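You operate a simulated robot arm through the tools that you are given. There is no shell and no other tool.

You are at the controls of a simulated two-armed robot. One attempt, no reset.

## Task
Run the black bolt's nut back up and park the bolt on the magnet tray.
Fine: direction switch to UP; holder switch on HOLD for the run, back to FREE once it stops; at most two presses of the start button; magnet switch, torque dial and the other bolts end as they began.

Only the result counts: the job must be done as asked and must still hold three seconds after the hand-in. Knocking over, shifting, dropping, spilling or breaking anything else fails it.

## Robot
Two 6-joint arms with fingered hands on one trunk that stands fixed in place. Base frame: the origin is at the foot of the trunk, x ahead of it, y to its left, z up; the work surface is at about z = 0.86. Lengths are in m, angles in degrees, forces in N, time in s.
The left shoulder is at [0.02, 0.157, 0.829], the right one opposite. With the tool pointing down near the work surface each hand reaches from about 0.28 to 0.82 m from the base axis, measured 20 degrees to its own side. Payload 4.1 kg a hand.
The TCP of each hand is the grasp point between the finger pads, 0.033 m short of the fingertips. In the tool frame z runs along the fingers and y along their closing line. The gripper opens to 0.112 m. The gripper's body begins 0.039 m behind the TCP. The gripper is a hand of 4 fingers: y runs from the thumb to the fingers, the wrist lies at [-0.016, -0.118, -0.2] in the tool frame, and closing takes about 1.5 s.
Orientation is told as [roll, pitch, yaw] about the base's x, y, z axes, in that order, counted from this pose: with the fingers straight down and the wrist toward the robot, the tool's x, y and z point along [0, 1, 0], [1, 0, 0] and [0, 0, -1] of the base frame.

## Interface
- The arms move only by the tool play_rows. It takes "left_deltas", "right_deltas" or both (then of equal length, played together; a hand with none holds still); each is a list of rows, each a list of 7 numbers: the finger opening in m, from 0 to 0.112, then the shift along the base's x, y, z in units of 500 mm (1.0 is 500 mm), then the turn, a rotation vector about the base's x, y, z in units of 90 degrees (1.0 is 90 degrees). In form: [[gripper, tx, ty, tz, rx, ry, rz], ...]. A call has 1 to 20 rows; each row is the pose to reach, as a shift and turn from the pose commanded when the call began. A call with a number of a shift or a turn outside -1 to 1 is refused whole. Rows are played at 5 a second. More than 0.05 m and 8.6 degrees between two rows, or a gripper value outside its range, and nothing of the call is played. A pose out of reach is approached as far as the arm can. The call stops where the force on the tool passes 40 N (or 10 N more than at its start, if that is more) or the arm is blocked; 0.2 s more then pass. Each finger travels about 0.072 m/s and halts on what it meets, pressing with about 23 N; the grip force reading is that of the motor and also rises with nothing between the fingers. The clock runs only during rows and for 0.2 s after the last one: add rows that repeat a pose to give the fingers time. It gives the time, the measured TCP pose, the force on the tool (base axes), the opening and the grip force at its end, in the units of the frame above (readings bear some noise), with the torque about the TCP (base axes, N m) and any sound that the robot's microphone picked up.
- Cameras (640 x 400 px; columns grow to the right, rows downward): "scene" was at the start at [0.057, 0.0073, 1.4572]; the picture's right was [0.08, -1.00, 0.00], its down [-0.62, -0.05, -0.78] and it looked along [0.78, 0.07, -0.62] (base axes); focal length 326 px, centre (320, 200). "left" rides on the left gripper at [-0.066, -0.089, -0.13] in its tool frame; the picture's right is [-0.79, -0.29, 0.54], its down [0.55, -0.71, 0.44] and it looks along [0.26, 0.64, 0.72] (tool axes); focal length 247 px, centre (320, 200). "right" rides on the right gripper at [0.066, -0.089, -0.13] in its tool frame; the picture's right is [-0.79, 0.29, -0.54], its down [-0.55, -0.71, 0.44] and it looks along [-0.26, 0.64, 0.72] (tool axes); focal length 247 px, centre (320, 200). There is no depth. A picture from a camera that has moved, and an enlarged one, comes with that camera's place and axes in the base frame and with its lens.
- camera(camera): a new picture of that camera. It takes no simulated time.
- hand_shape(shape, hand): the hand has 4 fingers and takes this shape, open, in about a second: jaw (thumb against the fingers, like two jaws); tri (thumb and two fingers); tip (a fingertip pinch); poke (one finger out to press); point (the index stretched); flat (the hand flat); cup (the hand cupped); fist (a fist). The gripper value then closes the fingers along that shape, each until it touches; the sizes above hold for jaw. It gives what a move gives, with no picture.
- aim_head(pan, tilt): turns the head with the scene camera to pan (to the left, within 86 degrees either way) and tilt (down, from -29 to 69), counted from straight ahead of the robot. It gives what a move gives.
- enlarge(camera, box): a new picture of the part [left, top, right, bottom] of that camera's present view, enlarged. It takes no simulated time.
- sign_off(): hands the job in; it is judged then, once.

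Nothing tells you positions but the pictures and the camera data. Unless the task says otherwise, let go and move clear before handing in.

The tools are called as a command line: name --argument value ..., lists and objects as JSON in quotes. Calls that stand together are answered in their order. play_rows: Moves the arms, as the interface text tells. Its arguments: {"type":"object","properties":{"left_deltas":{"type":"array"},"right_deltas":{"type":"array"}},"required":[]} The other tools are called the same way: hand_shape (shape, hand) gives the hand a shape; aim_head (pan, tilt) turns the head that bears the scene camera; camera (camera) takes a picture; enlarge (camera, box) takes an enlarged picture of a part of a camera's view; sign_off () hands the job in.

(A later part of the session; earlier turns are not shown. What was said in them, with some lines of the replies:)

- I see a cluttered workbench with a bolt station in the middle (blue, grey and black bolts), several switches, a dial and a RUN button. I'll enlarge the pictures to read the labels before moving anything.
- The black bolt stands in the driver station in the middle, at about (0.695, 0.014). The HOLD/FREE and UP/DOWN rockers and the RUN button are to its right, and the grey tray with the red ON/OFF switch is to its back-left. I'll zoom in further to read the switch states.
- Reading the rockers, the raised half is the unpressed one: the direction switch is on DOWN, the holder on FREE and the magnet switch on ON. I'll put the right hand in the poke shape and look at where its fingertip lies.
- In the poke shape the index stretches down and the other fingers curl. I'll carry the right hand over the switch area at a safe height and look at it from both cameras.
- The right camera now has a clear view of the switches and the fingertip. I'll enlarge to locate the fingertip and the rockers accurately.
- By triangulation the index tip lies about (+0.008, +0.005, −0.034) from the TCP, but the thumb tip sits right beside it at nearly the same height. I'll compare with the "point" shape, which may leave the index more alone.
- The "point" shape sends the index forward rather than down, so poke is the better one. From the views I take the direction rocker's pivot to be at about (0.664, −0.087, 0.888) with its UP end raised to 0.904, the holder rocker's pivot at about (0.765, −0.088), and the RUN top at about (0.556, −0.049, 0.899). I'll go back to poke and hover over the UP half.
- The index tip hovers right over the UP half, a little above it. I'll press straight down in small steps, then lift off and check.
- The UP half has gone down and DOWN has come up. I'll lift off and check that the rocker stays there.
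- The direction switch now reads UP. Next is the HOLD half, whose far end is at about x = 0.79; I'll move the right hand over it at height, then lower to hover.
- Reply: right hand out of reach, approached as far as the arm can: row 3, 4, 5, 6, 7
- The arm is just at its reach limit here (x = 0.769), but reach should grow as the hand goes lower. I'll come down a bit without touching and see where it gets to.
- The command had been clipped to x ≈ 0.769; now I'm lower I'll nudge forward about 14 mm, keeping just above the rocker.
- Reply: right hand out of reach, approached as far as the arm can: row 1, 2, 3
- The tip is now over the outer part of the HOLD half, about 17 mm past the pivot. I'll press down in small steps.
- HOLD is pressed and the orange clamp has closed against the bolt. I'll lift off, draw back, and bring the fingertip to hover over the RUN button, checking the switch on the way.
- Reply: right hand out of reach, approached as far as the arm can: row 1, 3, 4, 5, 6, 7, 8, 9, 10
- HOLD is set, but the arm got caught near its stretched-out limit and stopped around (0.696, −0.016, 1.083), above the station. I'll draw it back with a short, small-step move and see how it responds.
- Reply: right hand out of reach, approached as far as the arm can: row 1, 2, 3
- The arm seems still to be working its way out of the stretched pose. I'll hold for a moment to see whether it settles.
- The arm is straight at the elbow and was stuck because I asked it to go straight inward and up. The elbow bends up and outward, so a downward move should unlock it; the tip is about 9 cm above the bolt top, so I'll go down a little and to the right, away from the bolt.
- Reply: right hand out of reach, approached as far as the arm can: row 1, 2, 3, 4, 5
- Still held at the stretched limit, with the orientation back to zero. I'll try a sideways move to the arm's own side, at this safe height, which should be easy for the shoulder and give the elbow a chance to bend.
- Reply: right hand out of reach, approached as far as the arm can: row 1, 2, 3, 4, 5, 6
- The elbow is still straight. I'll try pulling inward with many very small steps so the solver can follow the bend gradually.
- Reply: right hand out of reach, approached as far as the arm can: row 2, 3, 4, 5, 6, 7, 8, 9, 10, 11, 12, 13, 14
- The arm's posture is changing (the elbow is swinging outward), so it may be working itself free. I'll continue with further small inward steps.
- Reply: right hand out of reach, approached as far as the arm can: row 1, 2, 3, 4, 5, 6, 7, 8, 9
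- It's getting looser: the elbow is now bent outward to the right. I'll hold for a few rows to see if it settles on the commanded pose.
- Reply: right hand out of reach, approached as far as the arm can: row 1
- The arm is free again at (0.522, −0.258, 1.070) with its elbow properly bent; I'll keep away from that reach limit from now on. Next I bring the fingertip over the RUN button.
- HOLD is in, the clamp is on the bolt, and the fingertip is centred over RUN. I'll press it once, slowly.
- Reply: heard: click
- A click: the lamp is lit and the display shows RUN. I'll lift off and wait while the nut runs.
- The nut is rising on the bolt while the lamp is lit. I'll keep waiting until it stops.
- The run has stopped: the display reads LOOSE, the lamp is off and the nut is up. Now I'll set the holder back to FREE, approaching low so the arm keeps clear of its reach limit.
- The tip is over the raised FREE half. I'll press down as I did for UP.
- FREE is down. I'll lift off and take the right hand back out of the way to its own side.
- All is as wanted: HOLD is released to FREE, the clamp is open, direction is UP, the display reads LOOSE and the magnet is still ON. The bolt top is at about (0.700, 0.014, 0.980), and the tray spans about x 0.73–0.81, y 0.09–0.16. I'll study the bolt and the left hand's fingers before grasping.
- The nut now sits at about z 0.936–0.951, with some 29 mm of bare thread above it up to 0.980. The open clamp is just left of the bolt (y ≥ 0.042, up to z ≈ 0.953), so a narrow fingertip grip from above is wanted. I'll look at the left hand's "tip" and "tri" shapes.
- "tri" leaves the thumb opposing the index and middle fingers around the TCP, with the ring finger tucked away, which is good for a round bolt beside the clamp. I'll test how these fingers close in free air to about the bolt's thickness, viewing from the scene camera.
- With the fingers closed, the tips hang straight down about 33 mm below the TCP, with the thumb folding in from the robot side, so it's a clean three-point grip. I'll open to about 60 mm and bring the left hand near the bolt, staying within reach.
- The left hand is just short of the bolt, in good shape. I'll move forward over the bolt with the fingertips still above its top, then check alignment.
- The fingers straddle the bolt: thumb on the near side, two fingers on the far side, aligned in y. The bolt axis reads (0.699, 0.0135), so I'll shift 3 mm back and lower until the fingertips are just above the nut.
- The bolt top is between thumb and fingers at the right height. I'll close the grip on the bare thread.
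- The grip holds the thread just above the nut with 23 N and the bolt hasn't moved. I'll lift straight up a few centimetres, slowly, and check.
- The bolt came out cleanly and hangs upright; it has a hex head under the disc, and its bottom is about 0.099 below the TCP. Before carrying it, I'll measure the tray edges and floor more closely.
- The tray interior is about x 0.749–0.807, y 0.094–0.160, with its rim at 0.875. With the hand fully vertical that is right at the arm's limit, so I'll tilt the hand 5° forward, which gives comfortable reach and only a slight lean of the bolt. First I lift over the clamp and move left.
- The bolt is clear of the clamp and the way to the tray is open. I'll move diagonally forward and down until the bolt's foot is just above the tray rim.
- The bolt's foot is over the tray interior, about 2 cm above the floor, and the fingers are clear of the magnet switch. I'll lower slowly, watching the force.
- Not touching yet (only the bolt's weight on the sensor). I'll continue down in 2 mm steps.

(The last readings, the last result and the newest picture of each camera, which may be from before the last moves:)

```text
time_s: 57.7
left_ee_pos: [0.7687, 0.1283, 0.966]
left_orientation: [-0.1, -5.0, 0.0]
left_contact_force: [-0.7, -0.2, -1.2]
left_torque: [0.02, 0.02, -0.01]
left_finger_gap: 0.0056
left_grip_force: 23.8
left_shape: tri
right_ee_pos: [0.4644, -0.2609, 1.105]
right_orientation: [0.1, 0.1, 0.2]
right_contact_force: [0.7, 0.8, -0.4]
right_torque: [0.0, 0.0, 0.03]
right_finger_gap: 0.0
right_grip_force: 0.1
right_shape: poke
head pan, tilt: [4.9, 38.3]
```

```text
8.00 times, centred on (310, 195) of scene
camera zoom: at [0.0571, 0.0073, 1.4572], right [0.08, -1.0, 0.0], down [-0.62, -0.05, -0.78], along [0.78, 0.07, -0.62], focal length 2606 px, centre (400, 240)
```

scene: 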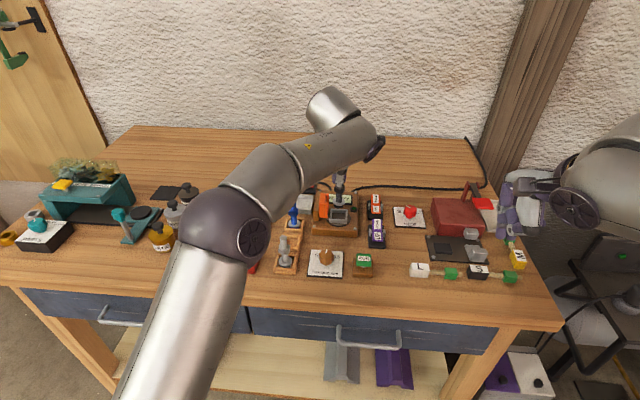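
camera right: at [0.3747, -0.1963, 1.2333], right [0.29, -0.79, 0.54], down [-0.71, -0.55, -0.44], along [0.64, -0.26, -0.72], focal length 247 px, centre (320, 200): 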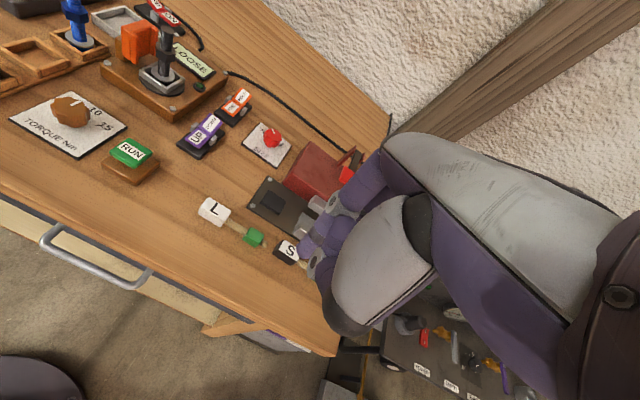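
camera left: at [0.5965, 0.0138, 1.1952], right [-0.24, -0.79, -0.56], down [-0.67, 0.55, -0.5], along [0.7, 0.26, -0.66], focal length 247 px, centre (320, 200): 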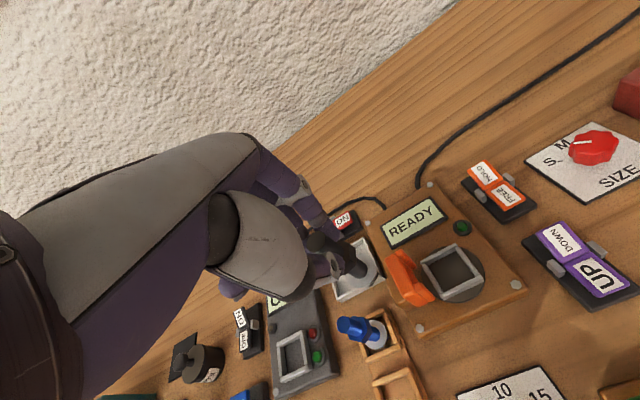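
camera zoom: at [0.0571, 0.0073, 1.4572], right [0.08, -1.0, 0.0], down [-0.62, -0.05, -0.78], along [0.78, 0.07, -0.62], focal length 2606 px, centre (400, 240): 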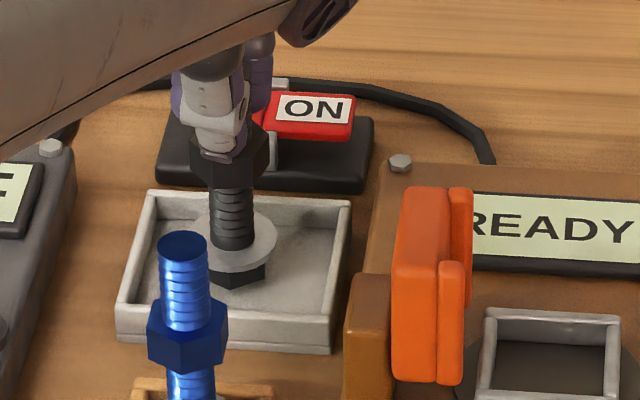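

It is close to touching. I'll go a few millimetres further down, watching for contact force.

play_rows --left_deltas '[[0.0, 0, 0, -0.004, 0, 0, 0], [0.0, 0, 0, -0.008, 0, 0, 0], [0.0, 0, 0, -0.008, 0, 0, 0]]'

enlarge --camera "scene" --box '[280, 170, 340, 220]'

```text
time_s: 58.5
left_ee_pos: [0.7692, 0.1278, 0.9607]
left_orientation: [0.1, -5.0, 0.0]
left_contact_force: [-0.4, 0.2, -2.1]
left_torque: [-0.03, 0.01, -0.04]
left_finger_gap: 0.0059
left_grip_force: 22.7
left_shape: tri
right_ee_pos: [0.4636, -0.2612, 1.1043]
right_orientation: [-0.1, 0.0, 0.1]
right_contact_force: [0.6, 0.7, 0.9]
right_torque: [0.0, 0.0, 0.0]
right_finger_gap: 0.0
right_grip_force: 0.0
right_shape: poke
head pan, tilt: [4.9, 38.3]
```

```text
8.00 times, centred on (310, 195) of scene
camera zoom: at [0.0571, 0.0073, 1.4572], right [0.08, -1.0, 0.0], down [-0.62, -0.05, -0.78], along [0.78, 0.07, -0.62], focal length 2606 px, centre (400, 240)
```

zoom: 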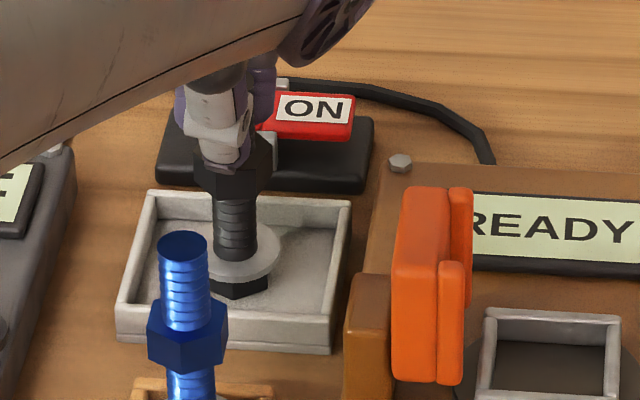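

Still hanging free. I'll keep lowering in small steps.

play_rows --left_deltas '[[0.0, 0, 0, -0.003, 0, 0, 0], [0.0, 0, 0, -0.006, 0, 0, 0], [0.0, 0, 0, -0.009, 0, 0, 0], [0.0, 0, 0, -0.009, 0, 0, 0]]'

enlarge --camera "scene" --box '[280, 170, 340, 220]'

enlarge --camera "left" --box '[300, 200, 440, 300]'

```text
time_s: 59.5
left_ee_pos: [0.7675, 0.1288, 0.9579]
left_orientation: [0.0, -5.3, 0.0]
left_contact_force: [1.9, 1.4, 16.0]
left_torque: [0.02, -0.16, -0.02]
left_finger_gap: 0.0063
left_grip_force: 23.1
left_shape: tri
right_ee_pos: [0.4629, -0.2611, 1.1043]
right_orientation: [0.0, -0.2, 0.0]
right_contact_force: [-0.5, -0.3, -0.9]
right_torque: [-0.01, 0.0, 0.02]
right_finger_gap: 0.0
right_grip_force: 0.0
right_shape: poke
head pan, tilt: [4.9, 38.3]
```

```text
8.00 times, centred on (310, 195) of scene
camera zoom: at [0.0566, 0.0073, 1.4572], right [0.08, -1.0, 0.0], down [-0.62, -0.05, -0.79], along [0.78, 0.07, -0.62], focal length 2606 px, centre (400, 240)
```

zoom: 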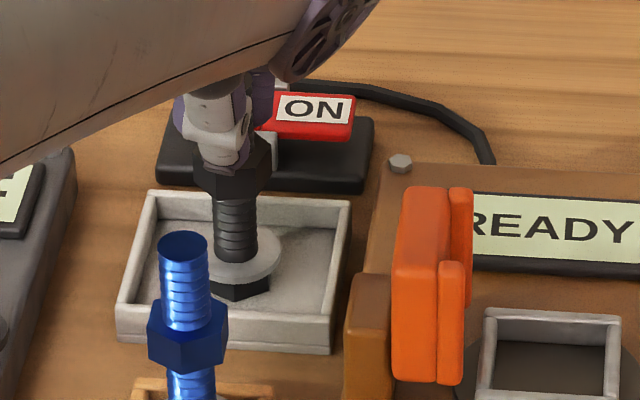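

```text
4.00 times, centred on (370, 250) of left
camera zoom: at [0.6687, 0.0633, 1.08], right [-0.23, -0.79, -0.56], down [-0.67, 0.55, -0.5], along [0.71, 0.26, -0.66], focal length 988 px, centre (120, 0)
```

zoom: 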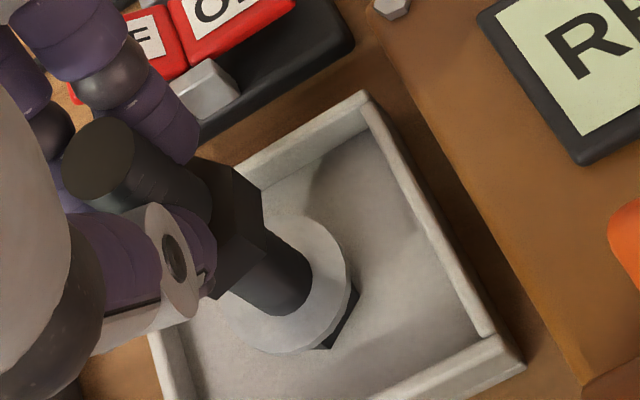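

Contact: 16 N upward, so the bolt stands on the tray floor inside the rim. I'll relax the pressure by 2 mm, then open the fingers slowly.

play_rows --left_deltas '[[0.0, 0, 0, 0.003, 0, 0, 0], [0.0, 0, 0, 0.003, 0, 0, 0]]'

enlarge --camera "scene" --box '[280, 170, 340, 220]'

```text
time_s: 60.1
left_ee_pos: [0.7681, 0.1284, 0.9579]
left_orientation: [0.1, -5.2, 0.0]
left_contact_force: [2.5, 1.7, 18.1]
left_torque: [0.0, -0.21, 0.01]
left_finger_gap: 0.0062
left_grip_force: 23.4
left_shape: tri
right_ee_pos: [0.4625, -0.2622, 1.104]
right_orientation: [0.0, 0.0, 0.1]
right_contact_force: [-0.1, 0.6, 0.2]
right_torque: [0.01, 0.01, -0.02]
right_finger_gap: 0.0
right_grip_force: 0.0
right_shape: poke
head pan, tilt: [4.9, 38.3]
```

```text
8.00 times, centred on (310, 195) of scene
camera zoom: at [0.0565, 0.0073, 1.4572], right [0.08, -1.0, 0.0], down [-0.62, -0.05, -0.79], along [0.78, 0.07, -0.62], focal length 2606 px, centre (400, 240)
```

zoom: 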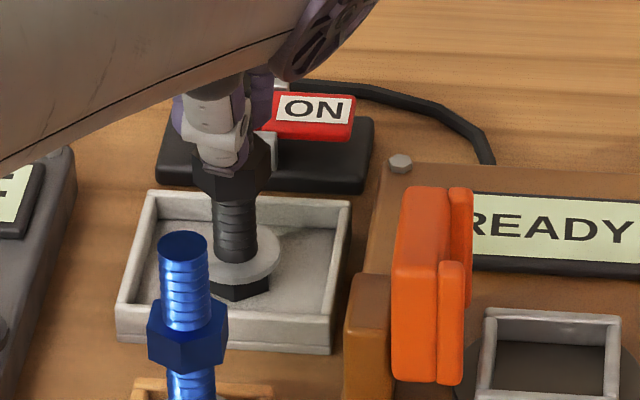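

Still pressing with 18 N, so I'll raise a little more to take the load off.

play_rows --left_deltas '[[0.0, 0, 0, 0.003, 0, 0, 0], [0.0, 0, 0, 0.005, 0, 0, 0], [0.0, 0, 0, 0.005, 0, 0, 0]]'

enlarge --camera "scene" --box '[280, 170, 340, 220]'

```text
time_s: 60.9
left_ee_pos: [0.7675, 0.1285, 0.9588]
left_orientation: [0.0, -4.9, 0.0]
left_contact_force: [1.6, 1.5, 6.3]
left_torque: [0.0, -0.09, -0.03]
left_finger_gap: 0.0063
left_grip_force: 22.3
left_shape: tri
right_ee_pos: [0.4625, -0.261, 1.1052]
right_orientation: [0.0, -0.1, 0.1]
right_contact_force: [0.3, -0.6, -0.2]
right_torque: [0.0, -0.01, 0.02]
right_finger_gap: 0.0
right_grip_force: 0.0
right_shape: poke
head pan, tilt: [4.9, 38.3]
```

```text
8.00 times, centred on (310, 195) of scene
camera zoom: at [0.0568, 0.0073, 1.4572], right [0.08, -1.0, 0.0], down [-0.62, -0.05, -0.78], along [0.78, 0.07, -0.62], focal length 2606 px, centre (400, 240)
```

zoom: 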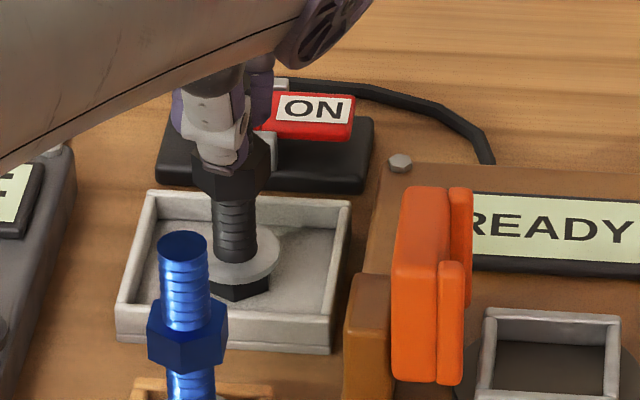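

Load is down to about 6 N. Now I'll open the fingers gently.

play_rows --left_deltas '[[0.007, 0, 0, 0, 0, 0, 0], [0.009, 0, 0, 0, 0, 0, 0], [0.011, 0, 0, 0, 0, 0, 0], [0.013, 0, 0, 0, 0, 0, 0], [0.016, 0, 0, 0, 0, 0, 0], [0.02, 0, 0, 0, 0, 0, 0], [0.025, 0, 0, 0, 0, 0, 0], [0.03, 0, 0, 0, 0, 0, 0], [0.03, 0, 0, 0, 0, 0, 0]]'

enlarge --camera "scene" --box '[280, 170, 340, 220]'

enlarge --camera "left" --box '[280, 180, 440, 300]'

enlarge --camera "right" --box '[60, 0, 200, 80]'

```text
time_s: 62.9
left_ee_pos: [0.7692, 0.1282, 0.9602]
left_orientation: [0.1, -4.9, 0.0]
left_contact_force: [0.1, 0.1, 0.7]
left_torque: [0.01, 0.02, 0.0]
left_finger_gap: 0.0297
left_grip_force: 0.0
left_shape: tri
right_ee_pos: [0.4634, -0.2614, 1.1053]
right_orientation: [0.0, 0.0, 0.1]
right_contact_force: [-0.5, -0.1, -0.5]
right_torque: [-0.01, 0.02, -0.02]
right_finger_gap: 0.0002
right_grip_force: 0.1
right_shape: poke
head pan, tilt: [4.9, 38.3]
```

```text
8.00 times, centred on (310, 195) of scene
camera zoom: at [0.057, 0.0073, 1.4572], right [0.08, -1.0, 0.0], down [-0.62, -0.05, -0.78], along [0.78, 0.07, -0.62], focal length 2606 px, centre (400, 240)
```

zoom: 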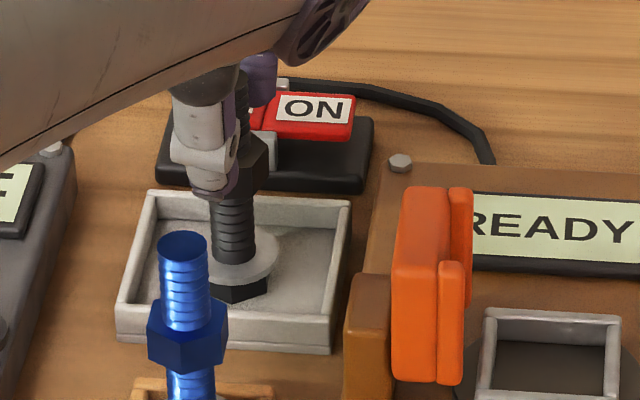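

```text
3.33 times, centred on (360, 240) of left
camera zoom: at [0.6693, 0.0637, 1.0824], right [-0.24, -0.79, -0.56], down [-0.67, 0.55, -0.5], along [0.7, 0.26, -0.66], focal length 823 px, centre (187, 67)
```

zoom: 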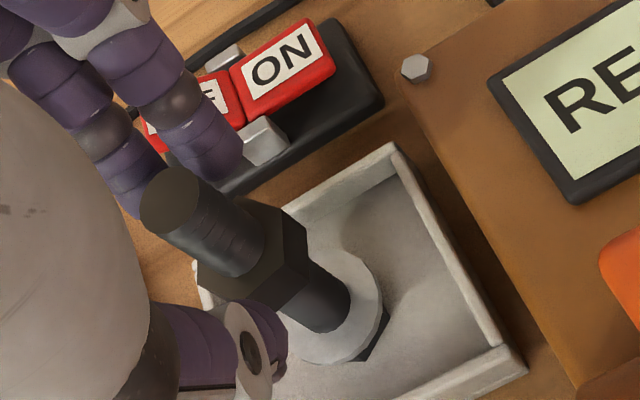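

```text
4.57 times, centred on (130, 40) of right
camera zoom: at [0.3747, -0.1963, 1.2333], right [0.29, -0.79, 0.54], down [-0.71, -0.55, -0.44], along [0.64, -0.26, -0.72], focal length 1129 px, centre (1189, 931)
```

zoom: 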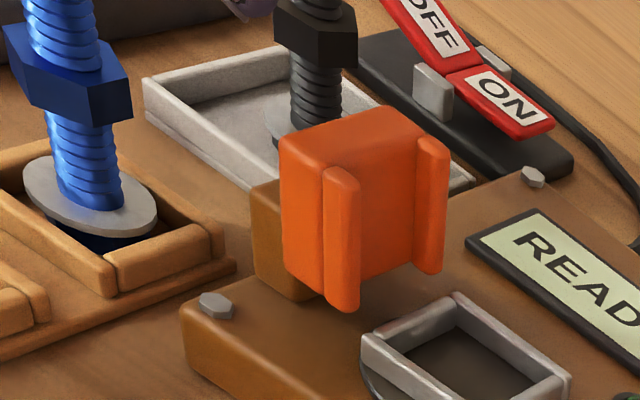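

The bolt has been released and stands upright in the tray. I'll open a bit more, then lift the hand straight up until the fingertips clear the bolt top.

play_rows --left_deltas '[[0.036, 0, 0, 0, 0, 0, 0], [0.042, 0, 0, 0, 0, 0, 0], [0.046, 0, 0, 0, 0, 0, 0], [0.046, 0, 0, 0.01, 0, 0, 0], [0.046, 0, 0, 0.025, 0, 0, 0], [0.046, 0, 0, 0.045, 0, 0, 0], [0.046, 0, 0, 0.065, 0, 0, 0], [0.046, 0, 0, 0.08, 0, 0, 0], [0.046, 0, 0, 0.092, 0, 0, 0], [0.046, 0, 0, 0.092, 0, 0, 0]]'

enlarge --camera "scene" --box '[270, 150, 350, 220]'

enlarge --camera "left" --box '[260, 160, 440, 300]'

enlarge --camera "right" --box '[60, 0, 200, 80]'

```text
time_s: 65.1
left_ee_pos: [0.7693, 0.1292, 1.0062]
left_orientation: [-0.1, -5.0, 0.1]
left_contact_force: [0.1, -0.1, -0.1]
left_torque: [-0.02, -0.03, 0.01]
left_finger_gap: 0.0458
left_grip_force: 0.1
left_shape: tri
right_ee_pos: [0.4631, -0.2618, 1.1038]
right_orientation: [0.0, -0.1, 0.1]
right_contact_force: [-1.0, -0.1, -0.2]
right_torque: [-0.02, -0.01, -0.03]
right_finger_gap: 0.0
right_grip_force: 0.0
right_shape: poke
head pan, tilt: [4.9, 38.3]
```

```text
5.71 times, centred on (310, 185) of scene
camera zoom: at [0.057, 0.0073, 1.4572], right [0.08, -1.0, 0.0], down [-0.62, -0.05, -0.78], along [0.78, 0.07, -0.62], focal length 1861 px, centre (377, 286)
```

zoom: 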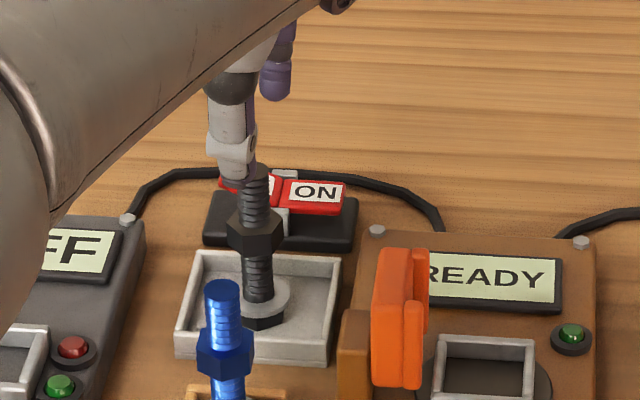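

```text
2.86 times, centred on (350, 230) of left
camera zoom: at [0.6697, 0.0632, 1.1281], right [-0.24, -0.79, -0.56], down [-0.67, 0.55, -0.5], along [0.7, 0.26, -0.66], focal length 706 px, centre (234, 114)
```

zoom: 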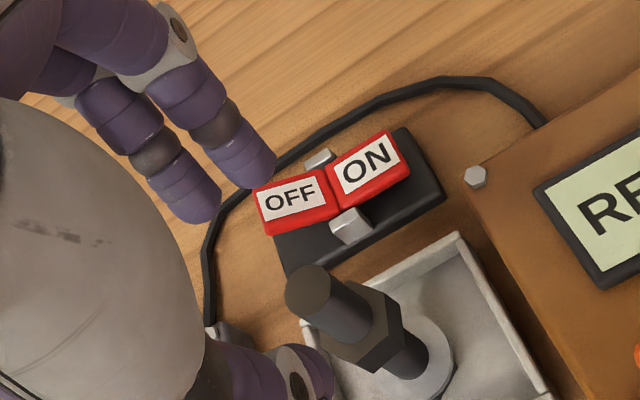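

```text
4.57 times, centred on (130, 40) of right
camera zoom: at [0.3747, -0.1963, 1.2333], right [0.29, -0.79, 0.54], down [-0.71, -0.55, -0.44], along [0.64, -0.26, -0.72], focal length 1129 px, centre (1189, 931)
```

zoom: 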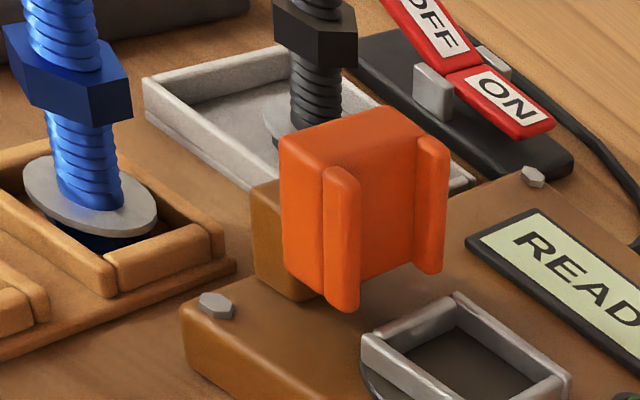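

The bolt stands upright and free in the tray, with the nut up. The fingertips are clear of it, so I'll withdraw the left hand back and up, over the blue bolt, to a safe place.

play_rows --left_deltas '[[0.046, -0.028, 0, 0.018, 0, 0, 0], [0.046, -0.068, 0, 0.058, 0, 0, 0], [0.046, -0.118, 0, 0.098, 0, 0, 0], [0.046, -0.178, 0, 0.148, 0, 0, 0], [0.046, -0.24, 0, 0.195, 0, 0, 0], [0.046, -0.31, 0, 0.235, 0, 0, 0], [0.046, -0.38, 0.03, 0.27, 0, 0, 0], [0.046, -0.45, 0.07, 0.3, 0, 0.01, 0], [0.046, -0.51, 0.11, 0.33, 0, 0.03, 0], [0.046, -0.57, 0.14, 0.35, 0, 0.05, 0], [0.046, -0.63, 0.16, 0.36, 0, 0.0556, 0], [0.046, -0.63, 0.16, 0.36, 0, 0.0556, 0]]'

camera --camera "scene"

enlarge --camera "scene" --box '[260, 165, 400, 280]'

enlarge --camera "scene" --box '[276, 172, 332, 212]'

enlarge --camera "left" --box '[330, 60, 500, 190]'

```text
time_s: 67.7
left_ee_pos: [0.4519, 0.2092, 1.1862]
left_orientation: [0.0, 0.0, 0.0]
left_contact_force: [-0.2, -0.4, -0.7]
left_torque: [-0.01, 0.01, 0.01]
left_finger_gap: 0.0456
left_grip_force: 0.0
left_shape: tri
right_ee_pos: [0.462, -0.2621, 1.1046]
right_orientation: [0.1, 0.0, 0.1]
right_contact_force: [0.4, 0.8, -0.4]
right_torque: [0.0, 0.0, -0.02]
right_finger_gap: 0.0001
right_grip_force: 0.0
right_shape: poke
head pan, tilt: [4.9, 38.3]
```

```text
taken
```

scene: 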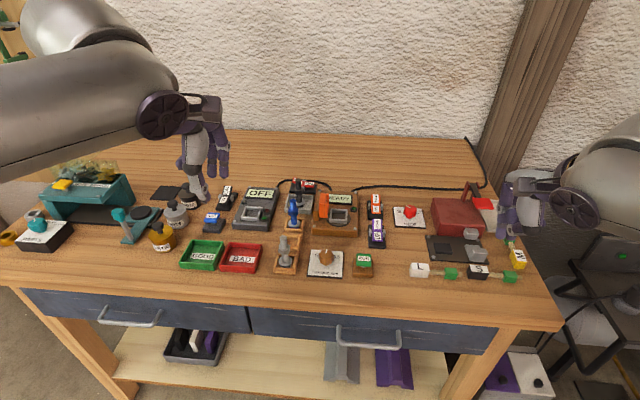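

```text
3.48 times, centred on (330, 222) of scene
camera zoom: at [0.0571, 0.0073, 1.4572], right [0.08, -1.0, 0.0], down [-0.62, -0.05, -0.78], along [0.78, 0.07, -0.62], focal length 1133 px, centre (285, 122)
```

zoom: 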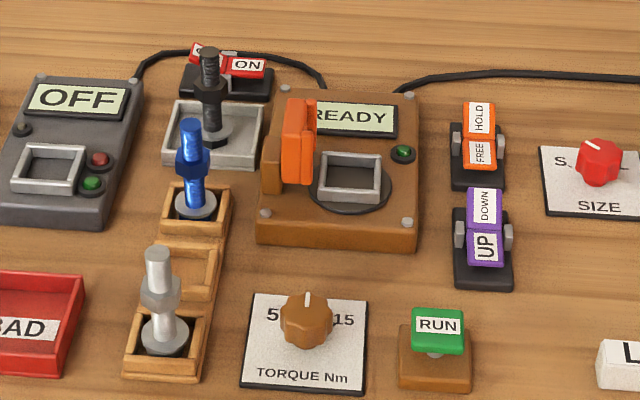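

```text
10.00 times, centred on (304, 192) of scene
camera zoom: at [0.0571, 0.0073, 1.4572], right [0.08, -1.0, 0.0], down [-0.62, -0.05, -0.78], along [0.78, 0.07, -0.62], focal length 3257 px, centre (480, 280)
```

zoom: 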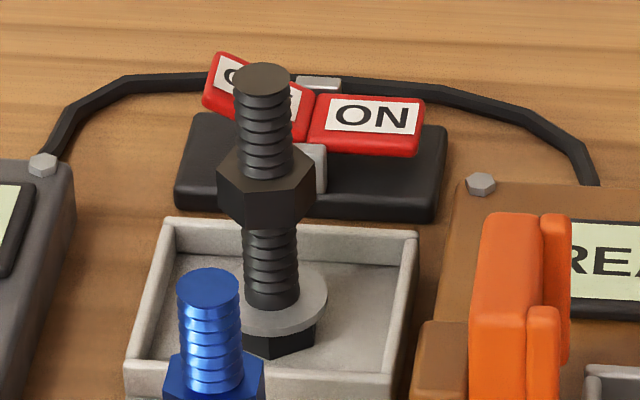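

```text
3.08 times, centred on (415, 125) of left
camera zoom: at [0.3644, 0.144, 1.3171], right [-0.29, -0.79, -0.54], down [-0.71, 0.55, -0.43], along [0.64, 0.26, -0.72], focal length 760 px, centre (28, 431)
```

zoom: 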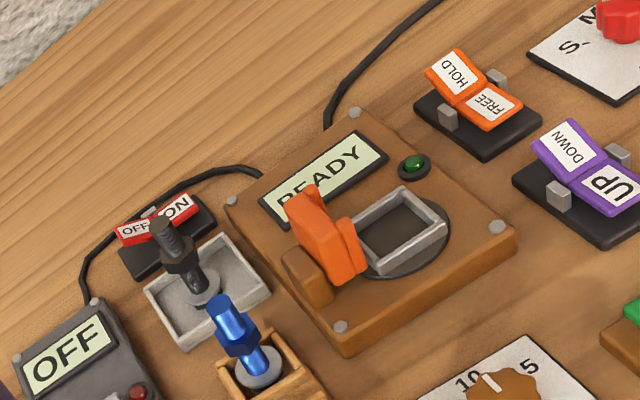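

The black bolt stands upright in the magnet tray with its nut run up. The magnet is still ON, direction is UP, the holder is FREE, the torque dial is at 10, RUN was pressed only once, and the other bolts are untouched. Both hands are clear, so I'm handing the job in.

sign_off

```text
The job is handed in.
```

The black bolt's nut has been run back up, and the bolt is standing upright in the magnet tray. I've handed the job in but haven't been told the verdict.

- **Run:** I pressed the start button once, with the direction switch on UP and the holder on HOLD. The station stopped on its own and showed LOOSE.
- **Switches:** The direction switch is on UP and the holder is back on FREE. The magnet switch is still ON and the torque dial still points to 10, as they began.
- **Other items:** The last pictures show the blue and grey bolts where they started, and nothing else looks moved.
- **Hands:** Both are empty and clear of the bench items.

While backing away from the HOLD switch, the right arm locked at full stretch above the station. I worked it free without touching anything.
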